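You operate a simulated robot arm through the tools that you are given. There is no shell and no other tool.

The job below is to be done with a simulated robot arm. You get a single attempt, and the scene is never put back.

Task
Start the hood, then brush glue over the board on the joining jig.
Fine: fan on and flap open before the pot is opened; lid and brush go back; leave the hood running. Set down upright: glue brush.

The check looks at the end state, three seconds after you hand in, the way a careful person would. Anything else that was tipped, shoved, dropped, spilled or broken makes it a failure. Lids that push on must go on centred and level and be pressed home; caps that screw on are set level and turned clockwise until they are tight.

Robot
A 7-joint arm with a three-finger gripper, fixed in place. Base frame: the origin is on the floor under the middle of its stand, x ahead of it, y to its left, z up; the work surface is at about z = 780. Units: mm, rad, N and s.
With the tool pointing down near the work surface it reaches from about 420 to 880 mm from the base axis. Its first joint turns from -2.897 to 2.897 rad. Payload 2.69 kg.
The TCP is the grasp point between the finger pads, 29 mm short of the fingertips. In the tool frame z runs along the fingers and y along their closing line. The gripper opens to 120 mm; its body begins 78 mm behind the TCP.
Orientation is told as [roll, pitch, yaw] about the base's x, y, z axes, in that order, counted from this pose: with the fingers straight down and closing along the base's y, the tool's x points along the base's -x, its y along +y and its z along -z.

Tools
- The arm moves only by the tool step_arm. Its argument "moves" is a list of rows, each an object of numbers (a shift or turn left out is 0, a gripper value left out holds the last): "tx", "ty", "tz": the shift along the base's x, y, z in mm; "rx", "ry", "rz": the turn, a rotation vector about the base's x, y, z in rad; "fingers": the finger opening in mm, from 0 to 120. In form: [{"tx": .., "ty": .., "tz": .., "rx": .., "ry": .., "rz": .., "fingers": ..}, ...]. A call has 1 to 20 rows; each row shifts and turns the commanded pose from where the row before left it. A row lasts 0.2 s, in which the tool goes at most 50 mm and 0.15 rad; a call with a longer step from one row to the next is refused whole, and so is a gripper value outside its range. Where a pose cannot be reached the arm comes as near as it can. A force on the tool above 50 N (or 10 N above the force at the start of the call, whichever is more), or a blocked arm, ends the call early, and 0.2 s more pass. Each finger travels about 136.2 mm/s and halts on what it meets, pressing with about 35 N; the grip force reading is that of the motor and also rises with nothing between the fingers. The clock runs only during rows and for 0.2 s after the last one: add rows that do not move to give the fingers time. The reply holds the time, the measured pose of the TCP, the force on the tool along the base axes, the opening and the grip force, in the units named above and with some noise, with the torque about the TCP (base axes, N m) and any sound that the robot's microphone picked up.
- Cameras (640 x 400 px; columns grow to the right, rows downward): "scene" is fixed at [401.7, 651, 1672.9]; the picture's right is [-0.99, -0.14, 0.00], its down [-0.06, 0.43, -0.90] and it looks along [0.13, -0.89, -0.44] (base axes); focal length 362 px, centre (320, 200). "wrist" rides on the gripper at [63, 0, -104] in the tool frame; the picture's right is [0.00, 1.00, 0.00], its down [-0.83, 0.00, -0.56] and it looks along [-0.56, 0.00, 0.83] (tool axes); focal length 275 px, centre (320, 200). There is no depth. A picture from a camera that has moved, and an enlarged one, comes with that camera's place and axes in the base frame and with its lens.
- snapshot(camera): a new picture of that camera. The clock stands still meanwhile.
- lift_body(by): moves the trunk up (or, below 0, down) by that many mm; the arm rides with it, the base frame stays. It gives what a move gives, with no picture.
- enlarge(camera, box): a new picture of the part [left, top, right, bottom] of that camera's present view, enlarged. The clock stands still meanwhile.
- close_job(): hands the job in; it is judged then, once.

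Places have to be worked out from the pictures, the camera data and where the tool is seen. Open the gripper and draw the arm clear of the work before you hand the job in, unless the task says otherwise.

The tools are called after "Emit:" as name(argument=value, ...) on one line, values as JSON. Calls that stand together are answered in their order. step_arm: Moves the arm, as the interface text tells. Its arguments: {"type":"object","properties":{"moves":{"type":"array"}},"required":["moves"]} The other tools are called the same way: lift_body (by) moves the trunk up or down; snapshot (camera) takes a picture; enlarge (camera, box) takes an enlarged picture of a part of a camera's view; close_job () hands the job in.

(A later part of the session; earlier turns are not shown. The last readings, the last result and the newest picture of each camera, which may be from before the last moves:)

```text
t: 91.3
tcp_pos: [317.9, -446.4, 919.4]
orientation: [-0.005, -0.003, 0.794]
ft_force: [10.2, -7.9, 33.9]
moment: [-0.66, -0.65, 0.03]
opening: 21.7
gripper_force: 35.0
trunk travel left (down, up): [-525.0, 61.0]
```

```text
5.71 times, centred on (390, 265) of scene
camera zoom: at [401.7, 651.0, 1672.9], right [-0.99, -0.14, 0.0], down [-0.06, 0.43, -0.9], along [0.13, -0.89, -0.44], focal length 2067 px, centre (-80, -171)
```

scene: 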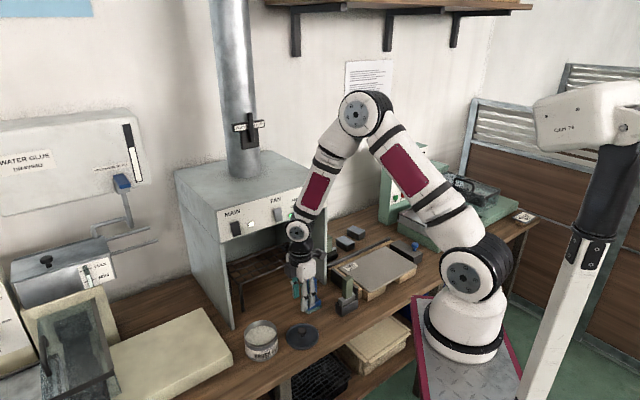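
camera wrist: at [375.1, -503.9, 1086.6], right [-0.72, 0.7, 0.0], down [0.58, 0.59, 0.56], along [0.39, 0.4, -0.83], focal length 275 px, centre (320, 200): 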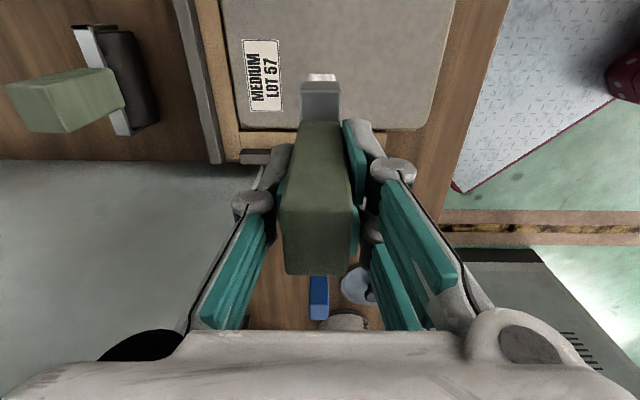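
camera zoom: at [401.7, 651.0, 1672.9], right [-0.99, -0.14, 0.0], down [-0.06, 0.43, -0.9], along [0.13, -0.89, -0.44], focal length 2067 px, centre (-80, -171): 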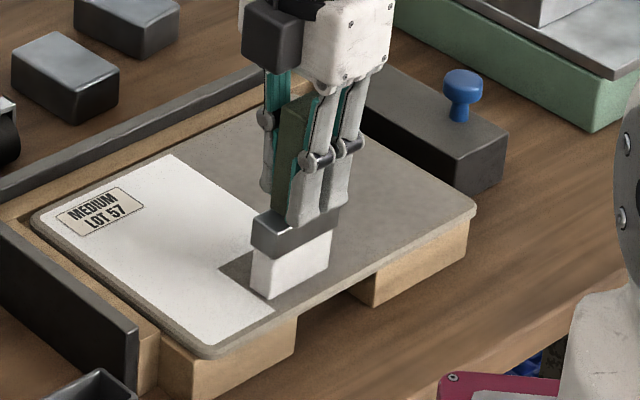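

Two of three blocks in this strip are filled. I finish to the front edge, then sweep back over the front block.

Emit:
step_arm(moves=[{"tx": -3.5, "ty": 3.6, "tz": 0.3}, {"tx": -3.5, "ty": 3.6}, {"tx": 5, "ty": -5.1, "tz": -0.3}, {"tx": 5, "ty": -5.1, "tz": -0.3}, {"tx": 5, "ty": -5.1, "tz": -0.2}, {"tx": 5, "ty": -5.1, "tz": -0.2}])

Emit:
enlarge(camera="scene", box=[345, 230, 435, 300])

```text
t: 92.7
tcp_pos: [328.3, -457.8, 917.4]
orientation: [0.001, -0.007, 0.791]
ft_force: [-1.7, 1.9, 5.6]
moment: [0.3, -0.01, 0.07]
opening: 21.0
gripper_force: 34.7
trunk travel left (down, up): [-525.0, 61.0]
```

```text
5.71 times, centred on (390, 265) of scene
camera zoom: at [401.7, 651.0, 1672.9], right [-0.99, -0.14, 0.0], down [-0.06, 0.43, -0.9], along [0.13, -0.89, -0.44], focal length 2067 px, centre (-80, -171)
```

zoom: 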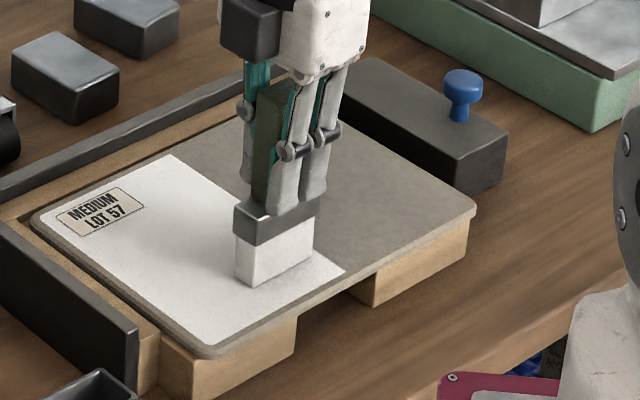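

Strip two is complete; half the board is white. I lift over to the third strip (e1 ≈ -148) at the back edge.

Emit:
step_arm(moves=[{"tz": 9}, {"tx": 12.1, "ty": -34.1}, {"tx": 12.1, "ty": -34.1}, {"tx": 12.1, "ty": -34.1}, {"tx": 12.1, "ty": -34.1}, {"tz": -6}, {}])

Emit:
snapshot(camera="wrist")

Emit:
enlarge(camera="scene", box=[345, 210, 435, 300])

```text
t: 94.3
tcp_pos: [377.1, -594.1, 921.1]
orientation: [0.0, -0.005, 0.791]
ft_force: [0.3, 0.6, -0.3]
moment: [0.02, -0.01, -0.01]
opening: 21.5
gripper_force: 35.1
trunk travel left (down, up): [-525.0, 61.0]
```

```text
taken
camera wrist: at [331.7, -639.7, 1026.7], right [-0.72, 0.7, 0.0], down [0.58, 0.59, 0.56], along [0.39, 0.4, -0.83], focal length 275 px, centre (320, 200)
```

wrist: 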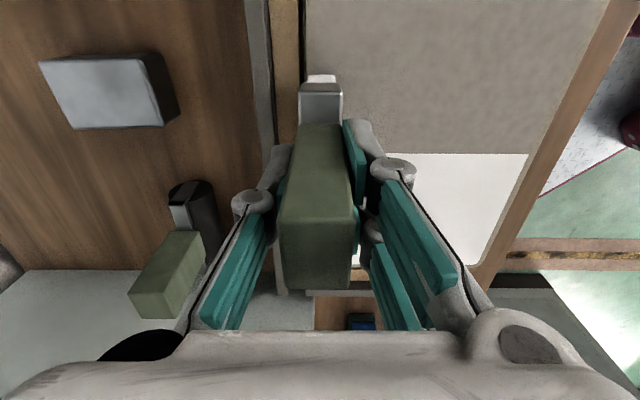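

```text
4.44 times, centred on (390, 255) of scene
camera zoom: at [401.7, 651.0, 1672.9], right [-0.99, -0.14, 0.0], down [-0.06, 0.43, -0.9], along [0.13, -0.89, -0.44], focal length 1608 px, centre (9, -44)
```

zoom: 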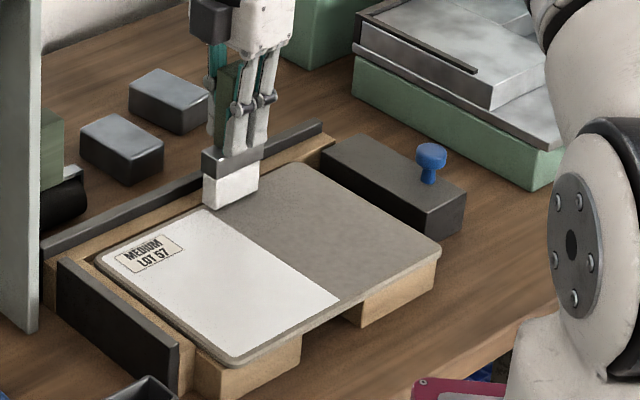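

The third strip is next to the finished half. I lower to contact at its back edge.

Emit:
step_arm(moves=[{"tz": -2}, {"tz": -1}, {}])

```text
t: 95.1
tcp_pos: [378.2, -595.6, 918.6]
orientation: [0.001, -0.007, 0.794]
ft_force: [0.0, 0.2, -0.2]
moment: [-0.02, 0.01, -0.02]
opening: 21.3
gripper_force: 34.9
trunk travel left (down, up): [-525.0, 61.0]
```

Emit:
step_arm(moves=[{"tz": -1.5}, {}])

```text
t: 95.7
tcp_pos: [377.7, -595.1, 916.8]
orientation: [-0.002, -0.006, 0.791]
ft_force: [-2.9, 2.1, 11.6]
moment: [0.33, -0.09, 0.06]
opening: 21.3
gripper_force: 34.6
trunk travel left (down, up): [-525.0, 61.0]
```

Contact at 12 N. I lower another 0.8 mm and drag toward the front.

Emit:
step_arm(moves=[{"tz": -0.8}, {"tx": -4.9, "ty": 5.0}, {"tx": -4.9, "ty": 5.0}, {"tx": -4.9, "ty": 5.0}])

```text
t: 96.7
tcp_pos: [363.0, -581.9, 917.8]
orientation: [0.0, -0.004, 0.793]
ft_force: [2.7, -2.7, 8.4]
moment: [-0.08, -0.19, -0.06]
opening: 21.4
gripper_force: 35.3
trunk travel left (down, up): [-525.0, 61.0]
```

Emit:
step_arm(moves=[{"tx": -4.9, "ty": 5.0, "tz": -0.9}, {"tx": -4.9, "ty": 5.0, "tz": -0.2}, {"tx": -4.9, "ty": 5.0, "tz": -0.1}, {"tx": -4.9, "ty": 5.0, "tz": -0.1}])

```text
t: 97.7
tcp_pos: [344.0, -561.5, 915.3]
orientation: [-0.007, -0.004, 0.792]
ft_force: [9.2, -8.3, 32.4]
moment: [-0.36, -0.8, -0.01]
opening: 21.5
gripper_force: 34.8
trunk travel left (down, up): [-525.0, 61.0]
```

Emit:
step_arm(moves=[{"tx": -4.9, "ty": 5.0, "tz": 0.4}, {"tx": -4.9, "ty": 5.0}, {"tx": -4.9, "ty": 5.0}, {"tx": -4.9, "ty": 5.0}, {"tx": -4.9, "ty": 5.0}])

Emit:
enlarge(camera="scene", box=[345, 210, 435, 300])

```text
t: 98.9
tcp_pos: [319.8, -537.5, 916.1]
orientation: [-0.002, -0.003, 0.792]
ft_force: [8.4, -8.1, 31.7]
moment: [-0.51, -0.72, 0.03]
opening: 21.3
gripper_force: 35.0
trunk travel left (down, up): [-525.0, 61.0]
```

```text
4.44 times, centred on (390, 255) of scene
camera zoom: at [401.7, 651.0, 1672.9], right [-0.99, -0.14, 0.0], down [-0.06, 0.43, -0.9], along [0.13, -0.89, -0.44], focal length 1608 px, centre (9, -44)
```

zoom: 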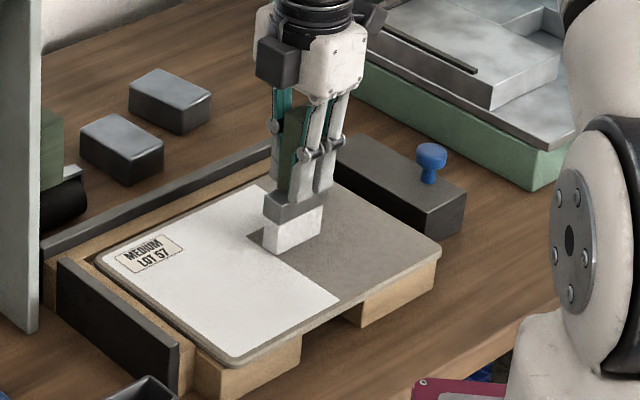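

The rear block of strip three is filled. I continue toward the front with a slightly lower load.

Emit:
step_arm(moves=[{"tx": -4.9, "ty": 5.0, "tz": 0.4}, {"tx": -4.9, "ty": 5.0}, {"tx": -4.9, "ty": 5.0}, {"tx": -4.9, "ty": 5.0}, {"tx": -4.9, "ty": 5.0}])

Emit:
enlarge(camera="scene", box=[345, 210, 435, 300])

```text
t: 100.1
tcp_pos: [293.7, -510.4, 916.1]
orientation: [-0.002, -0.005, 0.792]
ft_force: [7.2, -8.7, 28.6]
moment: [-0.55, -0.5, 0.02]
opening: 21.2
gripper_force: 35.2
trunk travel left (down, up): [-525.0, 61.0]
```

```text
4.44 times, centred on (390, 255) of scene
camera zoom: at [401.7, 651.0, 1672.9], right [-0.99, -0.14, 0.0], down [-0.06, 0.43, -0.9], along [0.13, -0.89, -0.44], focal length 1608 px, centre (9, -44)
```

zoom: 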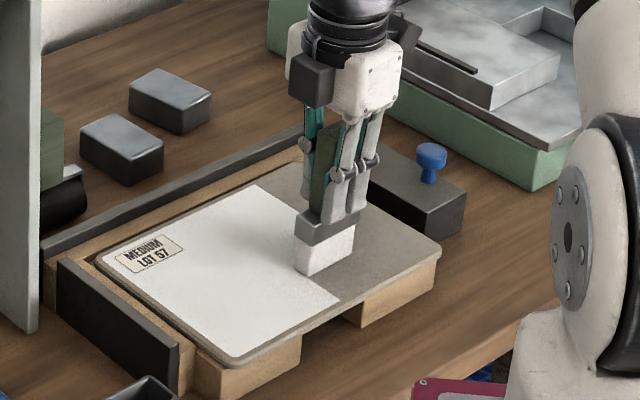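

The middle block filled too. On to the front edge and back over the front block.

Emit:
step_arm(moves=[{"tx": -4.9, "ty": 5.0, "tz": 0.2}, {"tx": -4.9, "ty": 5.0}, {"tx": -4.9, "ty": 5.0}, {"tx": -4.9, "ty": 5.0}, {"tx": -4.9, "ty": 5.0}, {"tx": -2, "ty": 2}])

```text
t: 101.5
tcp_pos: [267.5, -484.1, 916.0]
orientation: [-0.002, -0.005, 0.793]
ft_force: [6.6, -7.7, 26.2]
moment: [-0.55, -0.44, 0.02]
opening: 21.4
gripper_force: 35.0
trunk travel left (down, up): [-525.0, 61.0]
```

Emit:
step_arm(moves=[{"tx": 4.9, "ty": -5.0, "tz": -0.6}, {"tx": 4.9, "ty": -5.0, "tz": -0.3}, {"tx": 4.9, "ty": -5.0, "tz": -0.3}, {"tx": 4.9, "ty": -5.0, "tz": -0.2}])

Emit:
enlarge(camera="scene", box=[345, 210, 435, 300])

```text
t: 102.5
tcp_pos: [285.8, -502.4, 915.0]
orientation: [0.0, -0.005, 0.793]
ft_force: [-7.3, 6.5, 26.8]
moment: [0.41, 0.54, -0.05]
opening: 21.5
gripper_force: 34.6
trunk travel left (down, up): [-525.0, 61.0]
```

```text
4.44 times, centred on (390, 255) of scene
camera zoom: at [401.7, 651.0, 1672.9], right [-0.99, -0.14, 0.0], down [-0.06, 0.43, -0.9], along [0.13, -0.89, -0.44], focal length 1608 px, centre (9, -44)
```

zoom: 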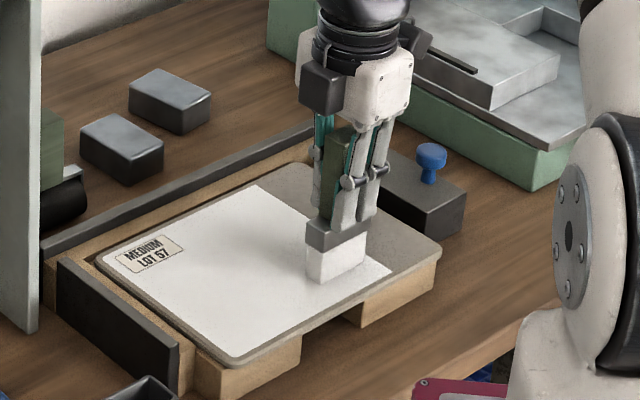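

Three quarters done. I lift over to the last strip (e1 ≈ -208), staying clear of the clamp block beside it.

Emit:
step_arm(moves=[{"tz": 10}, {"tx": 12, "ty": -33.5}, {"tx": 12, "ty": -33.5}, {"tx": 12, "ty": -33.5}, {"tx": 12, "ty": -33.5}, {"tz": -5}, {}])

Emit:
snapshot(camera="wrist")

Emit:
enlarge(camera="scene", box=[345, 190, 455, 300])

```text
t: 104.1
tcp_pos: [335.2, -640.2, 919.9]
orientation: [-0.001, -0.006, 0.793]
ft_force: [-0.3, -0.2, -1.1]
moment: [0.01, 0.03, -0.02]
opening: 21.2
gripper_force: 35.0
trunk travel left (down, up): [-525.0, 61.0]
```

```text
taken
camera wrist: at [290.2, -684.8, 1025.2], right [-0.72, 0.7, 0.0], down [0.58, 0.59, 0.56], along [0.39, 0.4, -0.83], focal length 275 px, centre (320, 200)
```

wrist: 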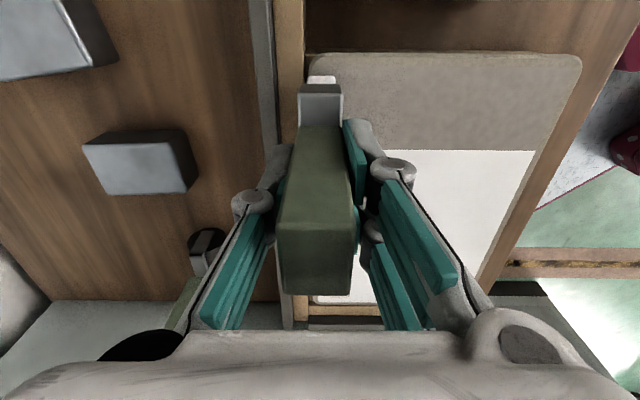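

```text
3.64 times, centred on (400, 245) of scene
camera zoom: at [401.7, 651.0, 1672.9], right [-0.99, -0.14, 0.0], down [-0.06, 0.43, -0.9], along [0.13, -0.89, -0.44], focal length 1315 px, centre (29, 36)
```

zoom: 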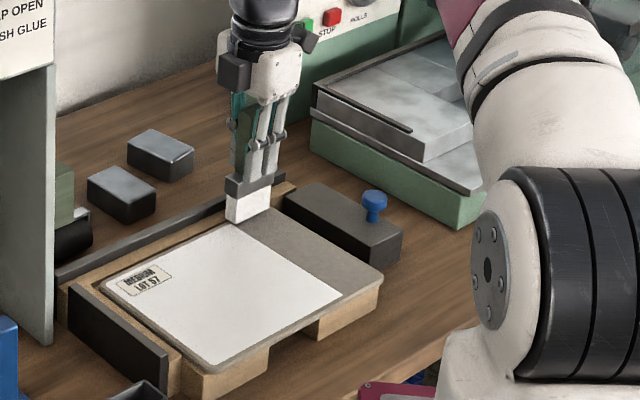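

The brush is over the last strip. I centre it (a few mm toward the clamp end and forward), and lower to contact.

Emit:
step_arm(moves=[{"tx": -4.6, "ty": 0.4}, {"tz": -2.5}, {"tz": -1.5}, {}])

```text
t: 105.1
tcp_pos: [329.1, -638.6, 914.3]
orientation: [-0.001, -0.006, 0.793]
ft_force: [-0.2, 1.1, -0.2]
moment: [0.0, -0.02, 0.0]
opening: 21.3
gripper_force: 34.9
trunk travel left (down, up): [-525.0, 61.0]
```

Emit:
step_arm(moves=[{"tz": -1.2}, {}])

```text
t: 105.7
tcp_pos: [330.3, -638.7, 914.5]
orientation: [-0.001, -0.005, 0.791]
ft_force: [-1.3, 2.3, 6.0]
moment: [0.15, 0.01, 0.0]
opening: 21.1
gripper_force: 34.6
trunk travel left (down, up): [-525.0, 61.0]
```

Contact at 6 N. I add about 1 mm of press and drag to the front.

Emit:
step_arm(moves=[{"tz": -1.0}, {"tx": -4.9, "ty": 5.0, "tz": -0.2}, {"tx": -4.9, "ty": 5.0, "tz": -0.1}, {"tx": -4.9, "ty": 5.0, "tz": -0.1}])

```text
t: 106.7
tcp_pos: [317.3, -621.9, 913.2]
orientation: [-0.003, -0.003, 0.792]
ft_force: [4.7, -6.4, 23.7]
moment: [-0.35, -0.45, 0.04]
opening: 21.2
gripper_force: 35.5
trunk travel left (down, up): [-525.0, 61.0]
```

Emit:
step_arm(moves=[{"tx": -4.9, "ty": 5.0}, {"tx": -4.9, "ty": 5.0}, {"tx": -4.9, "ty": 5.0}, {"tx": -4.9, "ty": 5.0}, {"tx": -4.9, "ty": 5.0}])

Emit:
enlarge(camera="scene", box=[345, 210, 435, 300])

```text
t: 107.9
tcp_pos: [293.3, -597.9, 912.8]
orientation: [-0.003, -0.004, 0.794]
ft_force: [9.5, -8.6, 31.5]
moment: [-0.48, -0.75, -0.03]
opening: 21.5
gripper_force: 34.9
trunk travel left (down, up): [-525.0, 61.0]
```

```text
4.44 times, centred on (390, 255) of scene
camera zoom: at [401.7, 651.0, 1672.9], right [-0.99, -0.14, 0.0], down [-0.06, 0.43, -0.9], along [0.13, -0.89, -0.44], focal length 1608 px, centre (9, -44)
```

zoom: 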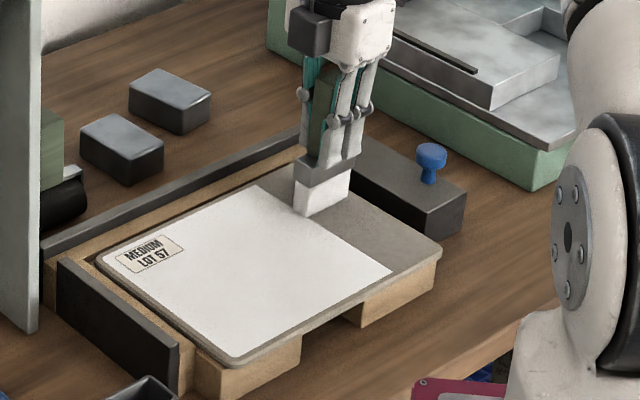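

I continue toward the front and watch whether the rear block fills.

Emit:
step_arm(moves=[{"tx": -4.9, "ty": 5.0, "tz": 0.4}, {"tx": -4.9, "ty": 5.0}, {"tx": -4.9, "ty": 5.0}, {"tx": -4.9, "ty": 5.0}])

Emit:
enlarge(camera="scene", box=[345, 210, 435, 300])

```text
t: 108.9
tcp_pos: [270.1, -575.9, 913.8]
orientation: [-0.001, -0.007, 0.795]
ft_force: [6.0, -4.4, 18.3]
moment: [-0.37, -0.33, -0.01]
opening: 21.2
gripper_force: 34.9
trunk travel left (down, up): [-525.0, 61.0]
```

```text
4.44 times, centred on (390, 255) of scene
camera zoom: at [401.7, 651.0, 1672.9], right [-0.99, -0.14, 0.0], down [-0.06, 0.43, -0.9], along [0.13, -0.89, -0.44], focal length 1608 px, centre (9, -44)
```

zoom: 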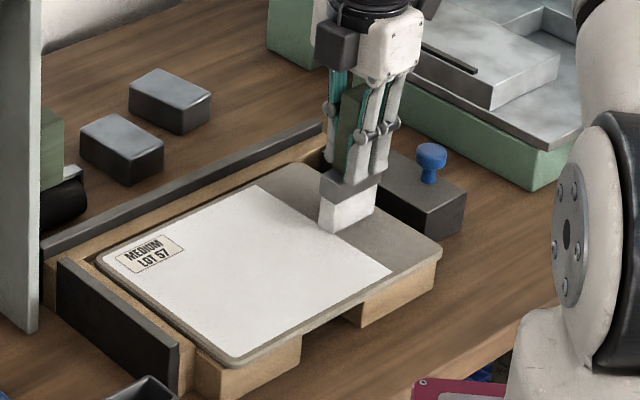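

The rear block of this strip hasn't filled. I check the bristles' colour for remaining glue.

Emit:
enlarge(camera="scene", box=[375, 225, 425, 265])

Emit:
enlarge(camera="wrist", box=[200, 0, 500, 180])

```text
10.00 times, centred on (400, 245) of scene
camera zoom: at [401.7, 651.0, 1672.9], right [-0.99, -0.14, 0.0], down [-0.06, 0.43, -0.9], along [0.13, -0.89, -0.44], focal length 3617 px, centre (-480, -250)
```

zoom: 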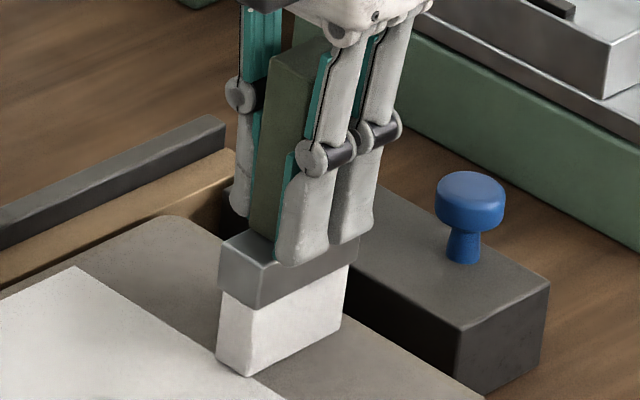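

```text
2.13 times, centred on (350, 90) of wrist
camera zoom: at [226.3, -621.4, 1019.6], right [-0.72, 0.7, 0.0], down [0.58, 0.59, 0.56], along [0.39, 0.4, -0.83], focal length 587 px, centre (256, 435)
```

zoom: 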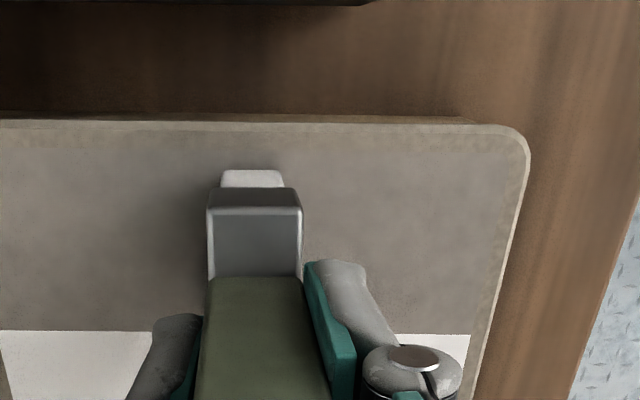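

The bristles still look fairly white, so I sweep back over the middle and rear blocks once more with pressure.

Emit:
step_arm(moves=[{"tx": 4.9, "ty": -5.0, "tz": -0.8}, {"tx": 4.9, "ty": -5.0, "tz": -0.3}, {"tx": 4.9, "ty": -5.0, "tz": -0.2}, {"tx": 4.9, "ty": -5.0, "tz": -0.2}, {"tx": 4.9, "ty": -5.0, "tz": -0.1}])

Emit:
enlarge(camera="scene", box=[345, 210, 435, 300])

```text
t: 110.1
tcp_pos: [294.7, -601.1, 912.3]
orientation: [0.0, -0.006, 0.794]
ft_force: [-5.7, 2.9, 14.7]
moment: [0.12, 0.36, -0.03]
opening: 21.5
gripper_force: 34.9
trunk travel left (down, up): [-525.0, 61.0]
```

```text
4.44 times, centred on (390, 255) of scene
camera zoom: at [401.7, 651.0, 1672.9], right [-0.99, -0.14, 0.0], down [-0.06, 0.43, -0.9], along [0.13, -0.89, -0.44], focal length 1608 px, centre (9, -44)
```

zoom: 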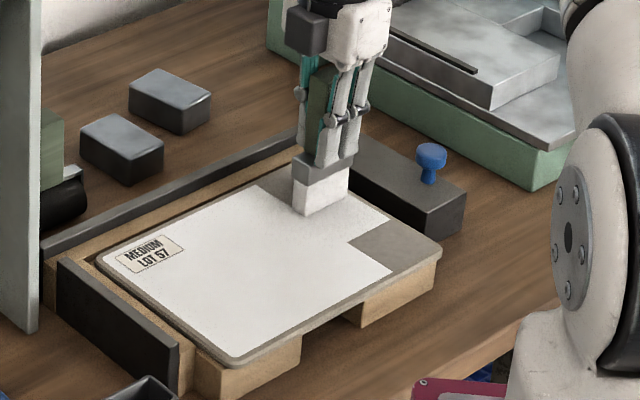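

The middle block of the last strip filled. I carry on over the rear block.

Emit:
step_arm(moves=[{"tx": 4.9, "ty": -5.0, "tz": -0.3}, {"tx": 4.9, "ty": -5.0, "tz": -0.1}, {"tx": 4.9, "ty": -5.0, "tz": -0.1}, {"tx": 4.9, "ty": -5.0, "tz": -0.1}, {"tx": 4.9, "ty": -5.0, "tz": -0.1}])

Emit:
enlarge(camera="scene", box=[345, 210, 435, 300])

```text
t: 111.3
tcp_pos: [320.6, -626.3, 911.7]
orientation: [-0.002, -0.004, 0.791]
ft_force: [-6.0, 4.7, 23.1]
moment: [0.32, 0.32, -0.01]
opening: 21.4
gripper_force: 34.9
trunk travel left (down, up): [-525.0, 61.0]
```

```text
4.44 times, centred on (390, 255) of scene
camera zoom: at [401.7, 651.0, 1672.9], right [-0.99, -0.14, 0.0], down [-0.06, 0.43, -0.9], along [0.13, -0.89, -0.44], focal length 1608 px, centre (9, -44)
```

zoom: 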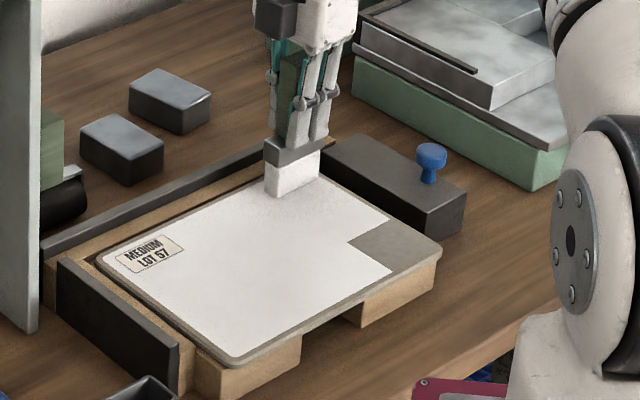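

Only the front block of the last strip remains. I lift, move over it and lower again.

Emit:
step_arm(moves=[{"tz": 8}, {"tx": -21.7, "ty": 22.1}, {"tx": -21.7, "ty": 22.1}, {"tx": -21.7, "ty": 22.1}, {"tz": -7}, {"tz": -1.2}, {}])

```text
t: 112.9
tcp_pos: [254.5, -559.1, 912.9]
orientation: [-0.002, -0.004, 0.792]
ft_force: [-0.3, 7.9, 33.0]
moment: [0.57, -0.07, 0.04]
opening: 21.1
gripper_force: 34.9
trunk travel left (down, up): [-525.0, 61.0]
```

Emit:
step_arm(moves=[{"tz": 0.6}, {"tx": -4.9, "ty": 5.0}, {"tx": -4.9, "ty": 5.0}, {"tx": -4.9, "ty": 5.0}, {"tx": -4.9, "ty": 5.0}, {"tx": -4.9, "ty": 5.0}])

Emit:
enlarge(camera="scene", box=[345, 210, 435, 300])

```text
t: 114.3
tcp_pos: [230.1, -537.0, 910.6]
orientation: [-0.003, -0.005, 0.792]
ft_force: [8.2, -9.9, 32.1]
moment: [-0.64, -0.57, -0.01]
opening: 21.5
gripper_force: 35.1
trunk travel left (down, up): [-525.0, 61.0]
```

```text
4.44 times, centred on (390, 255) of scene
camera zoom: at [401.7, 651.0, 1672.9], right [-0.99, -0.14, 0.0], down [-0.06, 0.43, -0.9], along [0.13, -0.89, -0.44], focal length 1608 px, centre (9, -44)
```

zoom: 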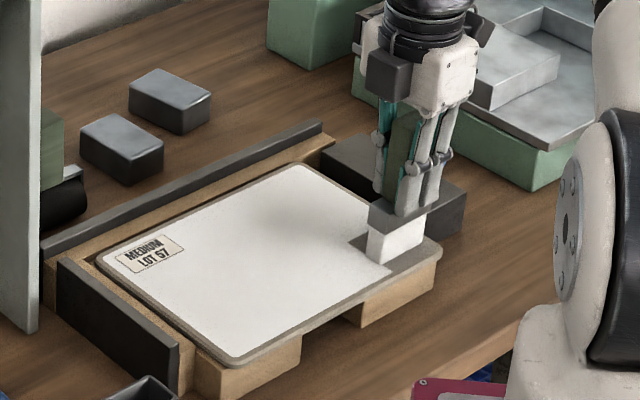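

I go on to the front edge and back across this last block.

Emit:
step_arm(moves=[{"tx": -3.9, "ty": 4.0, "tz": 0.4}, {"tx": -3.9, "ty": 4.0}, {"tx": 4.9, "ty": -5.0, "tz": -0.6}, {"tx": 4.9, "ty": -5.0, "tz": -0.4}, {"tx": 4.9, "ty": -5.0, "tz": -0.2}, {"tx": 4.9, "ty": -5.0, "tz": -0.2}])

Emit:
enlarge(camera="scene", box=[345, 210, 435, 300])

```text
t: 115.7
tcp_pos: [240.5, -546.9, 909.7]
orientation: [0.001, -0.005, 0.793]
ft_force: [-12.3, 13.2, 43.9]
moment: [0.97, 0.72, 0.0]
opening: 21.4
gripper_force: 34.6
trunk travel left (down, up): [-525.0, 61.0]
```

```text
4.44 times, centred on (390, 255) of scene
camera zoom: at [401.7, 651.0, 1672.9], right [-0.99, -0.14, 0.0], down [-0.06, 0.43, -0.9], along [0.13, -0.89, -0.44], focal length 1608 px, centre (9, -44)
```

zoom: 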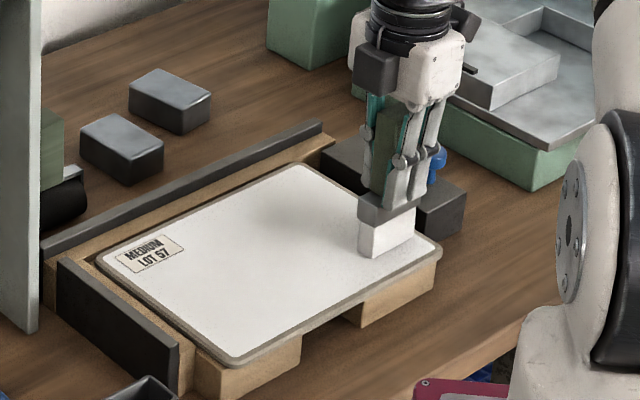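

The whole board is white now. I lift the brush straight off and inspect the board and the brush's attitude in the grip.

Emit:
step_arm(moves=[{"tz": 3}, {"tz": 12}, {"tz": 25}, {"tz": 30}, {"tz": 30}, {}])

Emit:
snapshot(camera="wrist")

Emit:
enlarge(camera="scene", box=[320, 180, 450, 310])

```text
t: 117.1
tcp_pos: [244.2, -548.8, 1010.1]
orientation: [0.0, -0.005, 0.793]
ft_force: [-0.8, -0.6, -0.2]
moment: [0.03, -0.03, -0.02]
opening: 21.1
gripper_force: 34.4
trunk travel left (down, up): [-525.0, 61.0]
```

```text
taken
camera wrist: at [198.1, -594.1, 1115.9], right [-0.72, 0.7, 0.0], down [0.58, 0.59, 0.56], along [0.39, 0.4, -0.83], focal length 275 px, centre (320, 200)
```

wrist: 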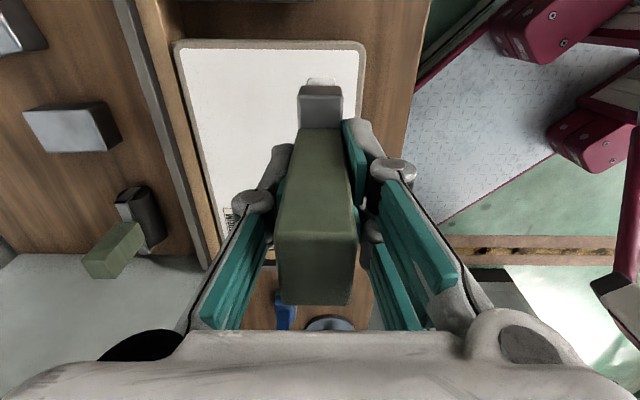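

```text
3.08 times, centred on (385, 245) of scene
camera zoom: at [401.7, 651.0, 1672.9], right [-0.99, -0.14, 0.0], down [-0.06, 0.43, -0.9], along [0.13, -0.89, -0.44], focal length 1113 px, centre (120, 62)
```

zoom: 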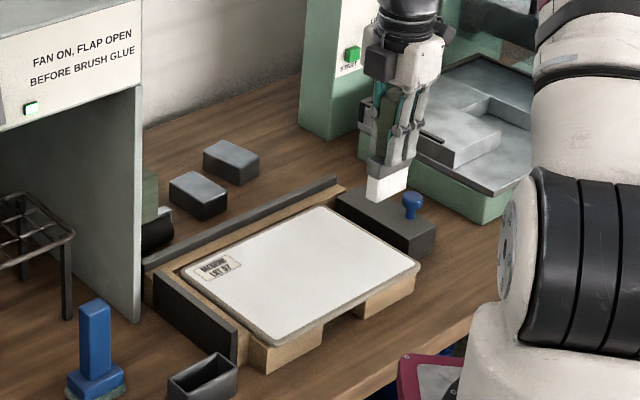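

The board is evenly coated and nothing else moved. The brush has slid about 14 mm up in the grip but still hangs straight. I carry it back above its tray.

Emit:
step_arm(moves=[{"tx": 25.4, "ty": 29.1}, {"tx": 25.4, "ty": 29.1}, {"tx": 25.4, "ty": 29.1}, {"tx": 25.4, "ty": 29.1}, {"tx": 25.4, "ty": 29.1}, {"tx": 25.4, "ty": 29.1}, {"tx": 25.4, "ty": 29.1}, {"tx": 25.4, "ty": 29.1}, {"tz": -30}, {}])

Emit:
enlarge(camera="wrist", box=[220, 20, 420, 150])

Emit:
enlarge(camera="scene", box=[300, 220, 400, 320])

```text
t: 119.3
tcp_pos: [447.8, -314.4, 979.5]
orientation: [0.001, -0.005, 0.794]
ft_force: [-0.8, 0.5, -0.3]
moment: [0.01, 0.01, -0.01]
opening: 21.5
gripper_force: 34.7
trunk travel left (down, up): [-525.0, 61.0]
```

```text
3.08 times, centred on (320, 85) of wrist
camera zoom: at [403.1, -360.5, 1085.3], right [-0.72, 0.7, 0.0], down [0.58, 0.59, 0.56], along [0.39, 0.4, -0.83], focal length 847 px, centre (320, 554)
```

zoom: 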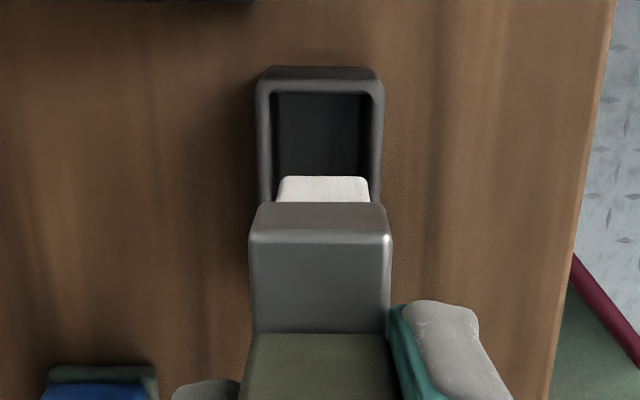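

```text
4.00 times, centred on (350, 270) of scene
camera zoom: at [401.7, 651.0, 1672.9], right [-0.99, -0.14, 0.0], down [-0.06, 0.43, -0.9], along [0.13, -0.89, -0.44], focal length 1447 px, centre (200, -80)
```

zoom: 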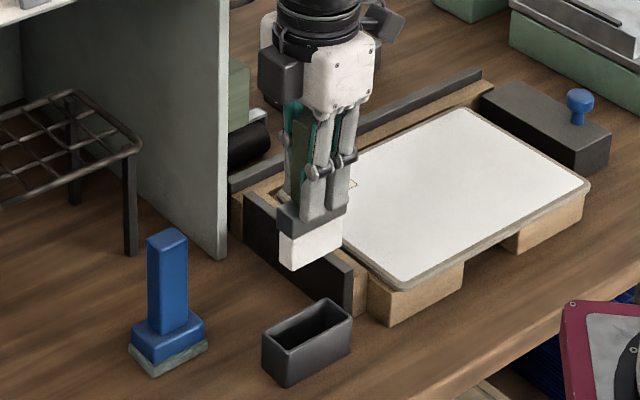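

The brush lines up with the tray opening. I correct by 1.7 mm and descend until the bristles are just above the tray's rim.

Emit:
step_arm(moves=[{"ty": -1.7, "tz": -25}, {"tz": -25}, {"tz": -18}, {"tz": -8}, {}])

Emit:
enlarge(camera="wrist", box=[220, 20, 420, 150])

Emit:
enlarge(camera="scene", box=[320, 260, 390, 320])

```text
t: 120.5
tcp_pos: [446.1, -317.6, 903.1]
orientation: [0.0, -0.006, 0.792]
ft_force: [-0.8, 1.3, -1.5]
moment: [-0.04, 0.03, -0.04]
opening: 21.1
gripper_force: 35.0
trunk travel left (down, up): [-525.0, 61.0]
```

```text
3.08 times, centred on (320, 85) of wrist
camera zoom: at [401.2, -362.6, 1009.1], right [-0.72, 0.7, 0.0], down [0.58, 0.59, 0.56], along [0.39, 0.4, -0.83], focal length 847 px, centre (320, 554)
```

zoom: 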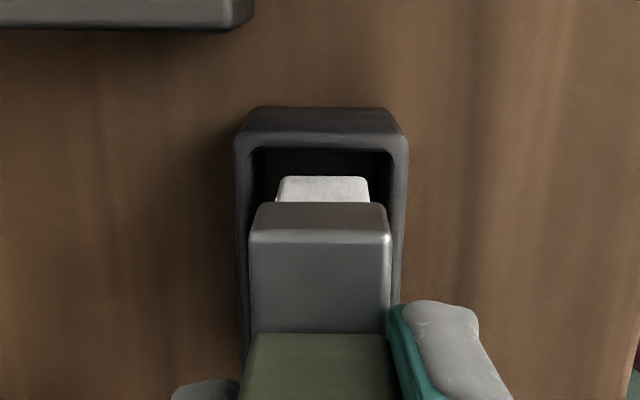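

```text
6.67 times, centred on (355, 290) of scene
camera zoom: at [401.7, 651.0, 1672.9], right [-0.99, -0.14, 0.0], down [-0.06, 0.43, -0.9], along [0.13, -0.89, -0.44], focal length 2412 px, centre (87, -400)
```

zoom: 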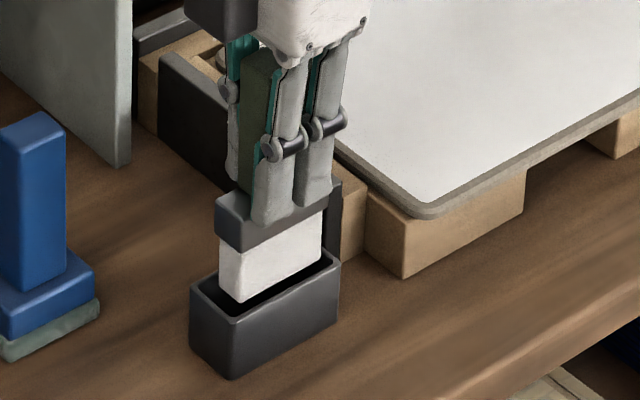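

I zoom further on the tray mouth to be sure the bristles will go inside on all sides.

Emit:
enlarge(camera="scene", box=[335, 278, 375, 312])

Emit:
snapshot(camera="wrist")

```text
11.76 times, centred on (355, 295) of scene
camera zoom: at [401.7, 651.0, 1672.9], right [-0.99, -0.14, 0.0], down [-0.06, 0.43, -0.9], along [0.13, -0.89, -0.44], focal length 4256 px, centre (-92, -918)
```

zoom: 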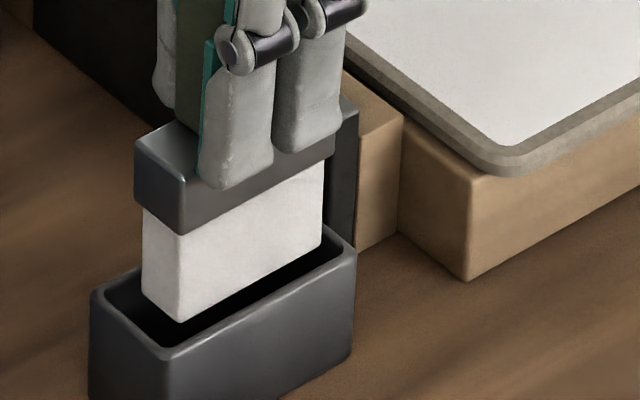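

```text
taken
camera wrist: at [401.2, -362.6, 1009.1], right [-0.72, 0.7, 0.0], down [0.58, 0.59, 0.56], along [0.39, 0.4, -0.83], focal length 275 px, centre (320, 200)
```

wrist: 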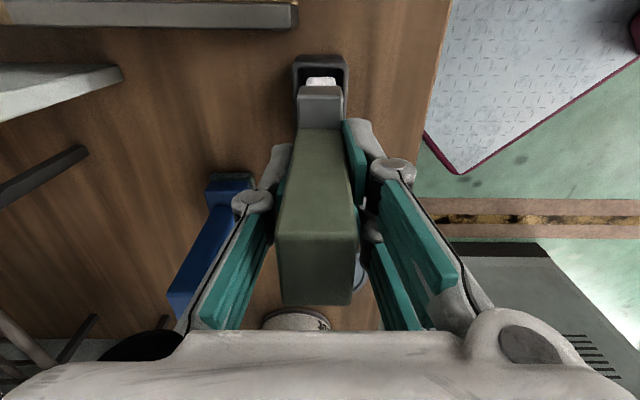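

From the wrist view the bristles are centred in the cavity to within a millimetre. I lower gently in small steps, watching for any side force.

Emit:
step_arm(moves=[{"tz": -3}, {"tz": -3}, {"tz": -3}, {}])

Emit:
enlarge(camera="scene", box=[335, 278, 375, 312])

```text
t: 121.5
tcp_pos: [445.5, -317.0, 893.7]
orientation: [0.001, -0.004, 0.792]
ft_force: [0.5, 0.0, -0.3]
moment: [0.01, 0.01, 0.0]
opening: 21.2
gripper_force: 35.0
trunk travel left (down, up): [-525.0, 61.0]
```

```text
11.76 times, centred on (355, 295) of scene
camera zoom: at [401.7, 651.0, 1672.9], right [-0.99, -0.14, 0.0], down [-0.06, 0.43, -0.9], along [0.13, -0.89, -0.44], focal length 4256 px, centre (-92, -918)
```

zoom: 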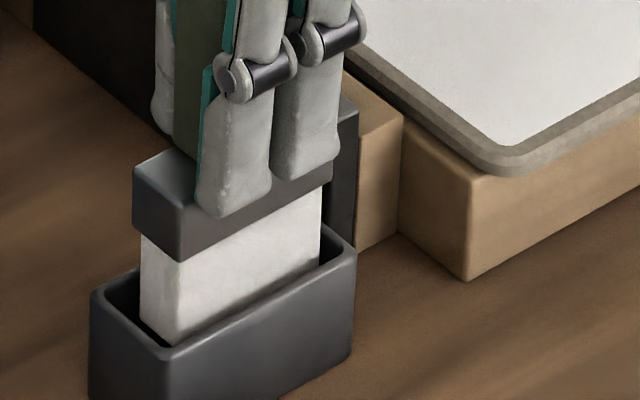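

The bristles slipped inside the tray without touching. I keep lowering.

Emit:
step_arm(moves=[{"tz": -4}, {"tz": -4}, {"tz": -4}, {"tz": -4}, {}])

Emit:
enlarge(camera="scene", box=[330, 270, 380, 312])

```text
t: 122.7
tcp_pos: [446.8, -316.7, 878.7]
orientation: [0.0, -0.005, 0.793]
ft_force: [-0.4, -0.1, -1.3]
moment: [0.0, 0.0, 0.0]
opening: 21.5
gripper_force: 35.1
trunk travel left (down, up): [-525.0, 61.0]
```

```text
9.52 times, centred on (355, 291) of scene
camera zoom: at [401.7, 651.0, 1672.9], right [-0.99, -0.14, 0.0], down [-0.06, 0.43, -0.9], along [0.13, -0.89, -0.44], focal length 3445 px, centre (-13, -667)
```

zoom: 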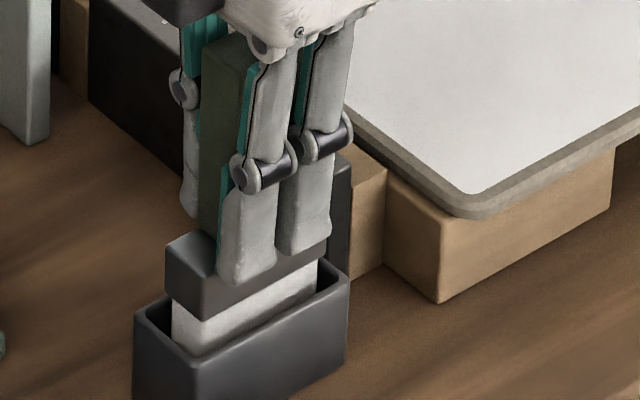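

Emit:
step_arm(moves=[{"tz": -3}, {"tz": -2}, {"tz": -2}, {}])

```text
t: 123.7
tcp_pos: [445.7, -316.9, 872.0]
orientation: [0.0, -0.004, 0.794]
ft_force: [-0.7, -0.5, -1.0]
moment: [0.01, 0.04, 0.0]
opening: 21.2
gripper_force: 34.8
trunk travel left (down, up): [-525.0, 61.0]
```

No contact yet at z 872; I expect it near 868. I creep on in small steps.

Emit:
step_arm(moves=[{"tz": -1.5}, {"tz": -1.5}, {}])

```text
t: 124.5
tcp_pos: [447.1, -316.0, 867.7]
orientation: [-0.002, -0.005, 0.79]
ft_force: [0.0, -0.4, -1.4]
moment: [0.02, 0.01, -0.01]
opening: 21.1
gripper_force: 34.8
trunk travel left (down, up): [-525.0, 61.0]
```

Emit:
step_arm(moves=[{"tz": -1}, {"tz": -1}, {}])

Emit:
enlarge(camera="scene", box=[330, 270, 380, 312])

```text
t: 125.3
tcp_pos: [447.7, -317.3, 867.4]
orientation: [0.0, -0.005, 0.794]
ft_force: [-0.6, 0.8, 2.1]
moment: [-0.06, 0.13, -0.04]
opening: 21.5
gripper_force: 34.6
trunk travel left (down, up): [-525.0, 61.0]
```

```text
9.52 times, centred on (355, 291) of scene
camera zoom: at [401.7, 651.0, 1672.9], right [-0.99, -0.14, 0.0], down [-0.06, 0.43, -0.9], along [0.13, -0.89, -0.44], focal length 3445 px, centre (-13, -667)
```

zoom: 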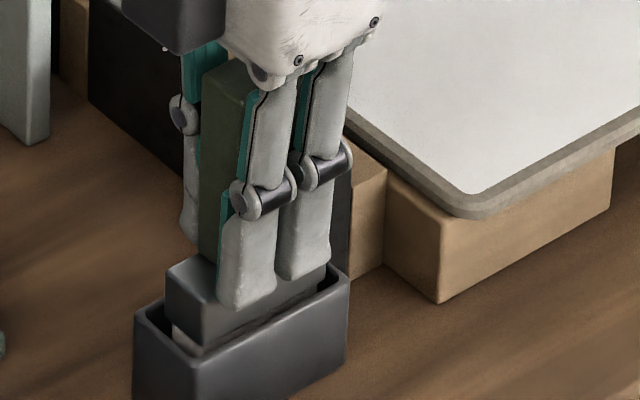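

First contact at 2 N and the ferrule sits as deep as it did at the start. I press half a millimetre more to be sure it is seated, then check.

Emit:
step_arm(moves=[{"tz": -0.6}, {}])

```text
t: 125.9
tcp_pos: [446.3, -317.6, 866.9]
orientation: [-0.002, -0.007, 0.792]
ft_force: [-3.6, -2.0, 21.1]
moment: [-0.21, 0.18, -0.05]
opening: 21.6
gripper_force: 34.8
trunk travel left (down, up): [-525.0, 61.0]
```

The brush is seated (21 N). I relieve the pressure, open the fingers and rise straight up.

Emit:
step_arm(moves=[{"tz": 0.9}, {}, {"fingers": 28}, {"fingers": 45}, {"fingers": 70}, {}, {}])

Emit:
snapshot(camera="wrist")

Emit:
enlarge(camera="scene", box=[320, 240, 390, 312])

```text
t: 127.5
tcp_pos: [446.2, -315.2, 867.3]
orientation: [0.0, -0.005, 0.792]
ft_force: [-0.4, 0.7, -0.3]
moment: [0.0, -0.02, -0.02]
opening: 69.8
gripper_force: 0.0
trunk travel left (down, up): [-525.0, 61.0]
```

```text
taken
camera wrist: at [401.9, -361.8, 973.4], right [-0.72, 0.7, 0.0], down [0.58, 0.59, 0.56], along [0.39, 0.4, -0.83], focal length 275 px, centre (320, 200)
```

wrist: 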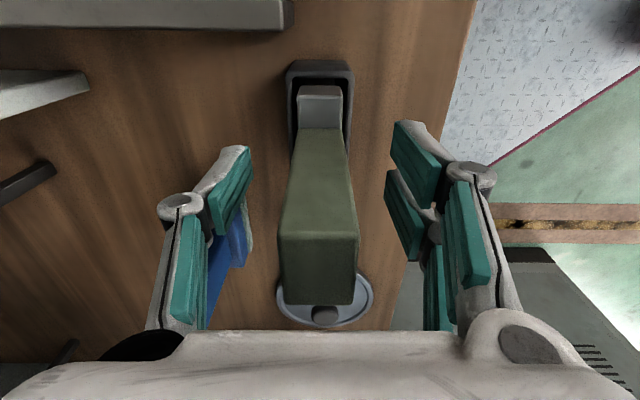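

```text
5.56 times, centred on (355, 276) of scene
camera zoom: at [401.7, 651.0, 1672.9], right [-0.99, -0.14, 0.0], down [-0.06, 0.43, -0.9], along [0.13, -0.89, -0.44], focal length 2010 px, centre (126, -222)
```

zoom: 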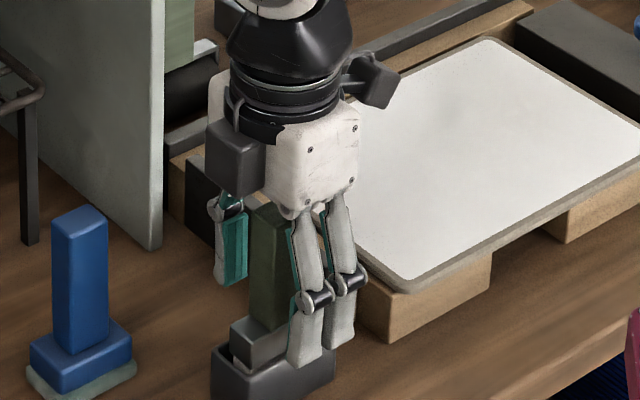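

The brush stands free in its tray, upright. I rise clear of it.

Emit:
step_arm(moves=[{"tz": 15}, {"tz": 30}, {"tz": 40}, {"tz": 45}, {}])

Emit:
enlarge(camera="scene", box=[220, 220, 420, 370])

Emit:
enlarge(camera="scene", box=[325, 260, 375, 312])

```text
t: 128.7
tcp_pos: [445.6, -316.8, 998.1]
orientation: [-0.001, -0.007, 0.792]
ft_force: [-0.5, 0.1, 1.3]
moment: [0.0, 0.02, -0.01]
opening: 70.0
gripper_force: 0.0
trunk travel left (down, up): [-525.0, 61.0]
```

```text
2.67 times, centred on (320, 295) of scene
camera zoom: at [401.7, 651.0, 1672.9], right [-0.99, -0.14, 0.0], down [-0.06, 0.43, -0.9], along [0.13, -0.89, -0.44], focal length 965 px, centre (320, -53)
```

zoom: 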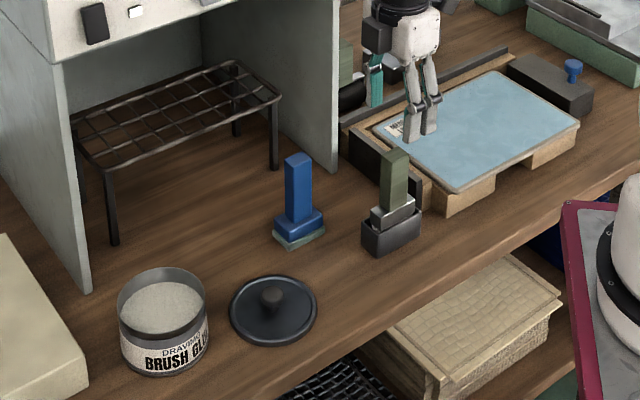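

```text
7.69 times, centred on (350, 286) of scene
camera zoom: at [401.7, 651.0, 1672.9], right [-0.99, -0.14, 0.0], down [-0.06, 0.43, -0.9], along [0.13, -0.89, -0.44], focal length 2783 px, centre (89, -462)
```

zoom: 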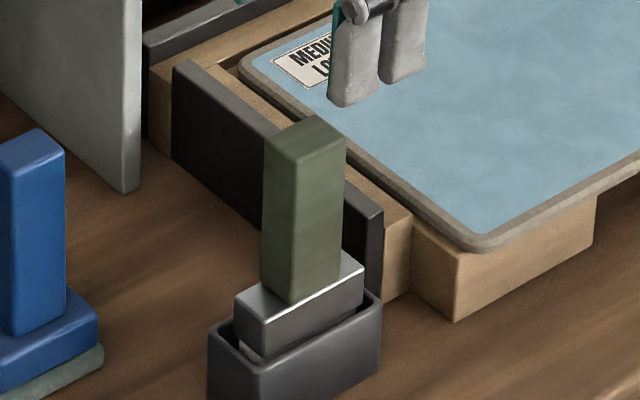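

The brush is back upright in its tray, and the coating has turned evenly light blue across the board. Now the lid: I move above its knob at (574, -178).

Emit:
step_arm(moves=[{"tx": 25.6, "ty": 27.7, "fingers": 50}, {"tx": 25.6, "ty": 27.7}, {"tx": 25.6, "ty": 27.7}, {"tx": 25.6, "ty": 27.7}, {"tx": 25.6, "ty": 27.7}, {"tz": -40}, {"tz": -40}, {}])

Emit:
snapshot(camera="wrist")

```text
t: 130.5
tcp_pos: [572.9, -178.2, 915.3]
orientation: [0.0, -0.006, 0.793]
ft_force: [-0.6, 0.0, 0.0]
moment: [-0.03, -0.03, 0.0]
opening: 49.8
gripper_force: 0.1
trunk travel left (down, up): [-525.0, 61.0]
```

```text
taken
camera wrist: at [528.6, -223.9, 1022.2], right [-0.72, 0.7, 0.0], down [0.58, 0.59, 0.56], along [0.39, 0.4, -0.83], focal length 275 px, centre (320, 200)
```

wrist: 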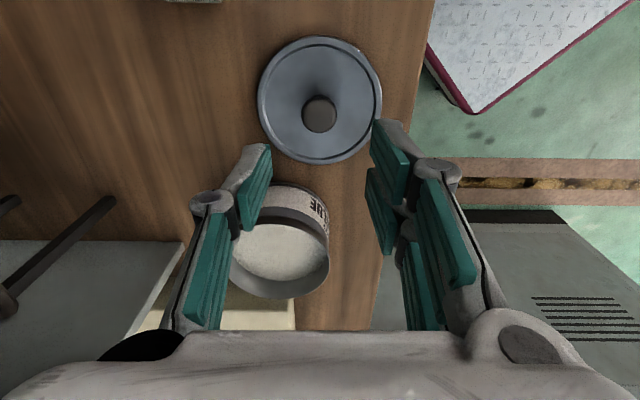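

The knob is exactly under the TCP. I descend to the same gripping height as before (z ≈ 821) and close.

Emit:
step_arm(moves=[{"tz": -30}, {"tz": -30}, {"tz": -20}, {"tz": -10}, {"tz": -3}, {}, {"fingers": 30}, {"fingers": 0}, {}, {}])

Emit:
snapshot(camera="wrist")

```text
t: 132.7
tcp_pos: [575.9, -180.9, 825.0]
orientation: [-0.001, -0.005, 0.793]
ft_force: [0.7, 0.3, -0.1]
moment: [-0.01, -0.01, 0.01]
opening: 23.6
gripper_force: 34.5
trunk travel left (down, up): [-525.0, 61.0]
```

```text
taken
camera wrist: at [530.7, -225.3, 930.0], right [-0.72, 0.7, 0.0], down [0.58, 0.59, 0.56], along [0.39, 0.4, -0.83], focal length 275 px, centre (320, 200)
```

wrist: 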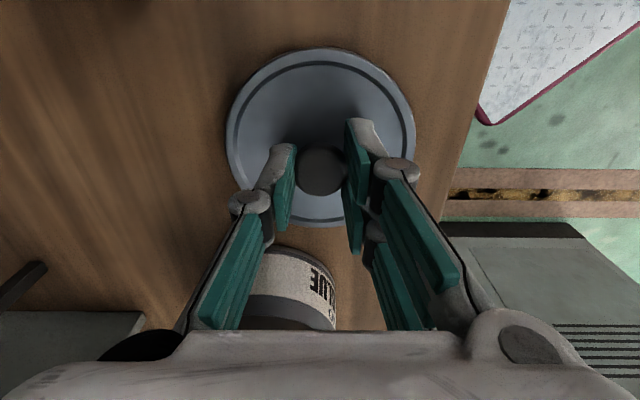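

The knob is held again (23.6 mm). I lift the lid and carry it above the pot.

Emit:
step_arm(moves=[{"tz": 5}, {"tz": 20}, {"tz": 40}, {"tz": 40}, {"tx": 28.4, "ty": 15.6}, {"tx": 28.4, "ty": 15.6}, {"tx": 28.4, "ty": 15.6}, {"tx": 28.4, "ty": 15.6}, {}, {}])

Emit:
snapshot(camera="wrist")

Emit:
enlarge(camera="scene", box=[215, 280, 315, 370])

```text
t: 134.9
tcp_pos: [688.2, -115.9, 930.5]
orientation: [0.0, -0.006, 0.793]
ft_force: [-0.5, -0.4, -0.5]
moment: [0.02, 0.0, 0.01]
opening: 23.4
gripper_force: 35.0
trunk travel left (down, up): [-525.0, 61.0]
```

```text
taken
camera wrist: at [644.4, -160.7, 1035.9], right [-0.72, 0.7, 0.0], down [0.58, 0.59, 0.56], along [0.39, 0.4, -0.83], focal length 275 px, centre (320, 200)
```

wrist: 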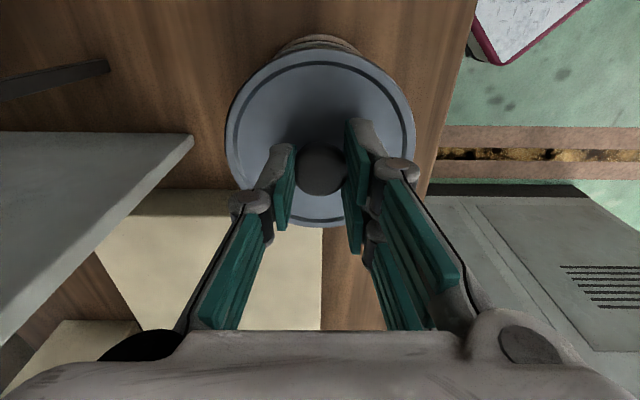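

```text
4.44 times, centred on (265, 325) of scene
camera zoom: at [401.7, 651.0, 1672.9], right [-0.99, -0.14, 0.0], down [-0.06, 0.43, -0.9], along [0.13, -0.89, -0.44], focal length 1608 px, centre (564, -356)
```

zoom: 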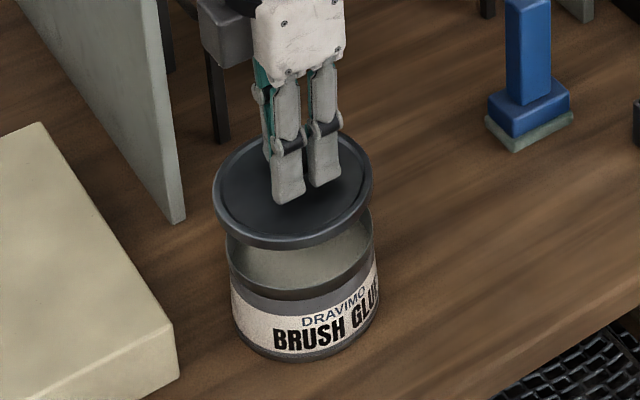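

The lid hangs level over the pot, and its projected landing spot matches where the lid originally sat. I take a fresh position reading before lowering.

Emit:
step_arm(moves=[{}])

Emit:
step_arm(moves=[{}])

Emit:
step_arm(moves=[{}])

```text
t: 135.3
tcp_pos: [689.1, -116.1, 930.0]
orientation: [0.0, -0.005, 0.792]
ft_force: [0.3, 0.1, -0.1]
moment: [-0.01, -0.01, 0.0]
opening: 23.8
gripper_force: 35.1
trunk travel left (down, up): [-525.0, 61.0]
```

```text
t: 135.7
tcp_pos: [689.1, -115.6, 930.8]
orientation: [-0.001, -0.006, 0.792]
ft_force: [0.1, 0.3, -0.8]
moment: [0.01, 0.02, 0.02]
opening: 23.6
gripper_force: 34.9
trunk travel left (down, up): [-525.0, 61.0]
```

```text
t: 136.1
tcp_pos: [688.4, -116.0, 929.5]
orientation: [0.001, -0.006, 0.791]
ft_force: [0.3, 0.6, -0.4]
moment: [0.0, 0.01, 0.0]
opening: 23.6
gripper_force: 35.3
trunk travel left (down, up): [-525.0, 61.0]
```

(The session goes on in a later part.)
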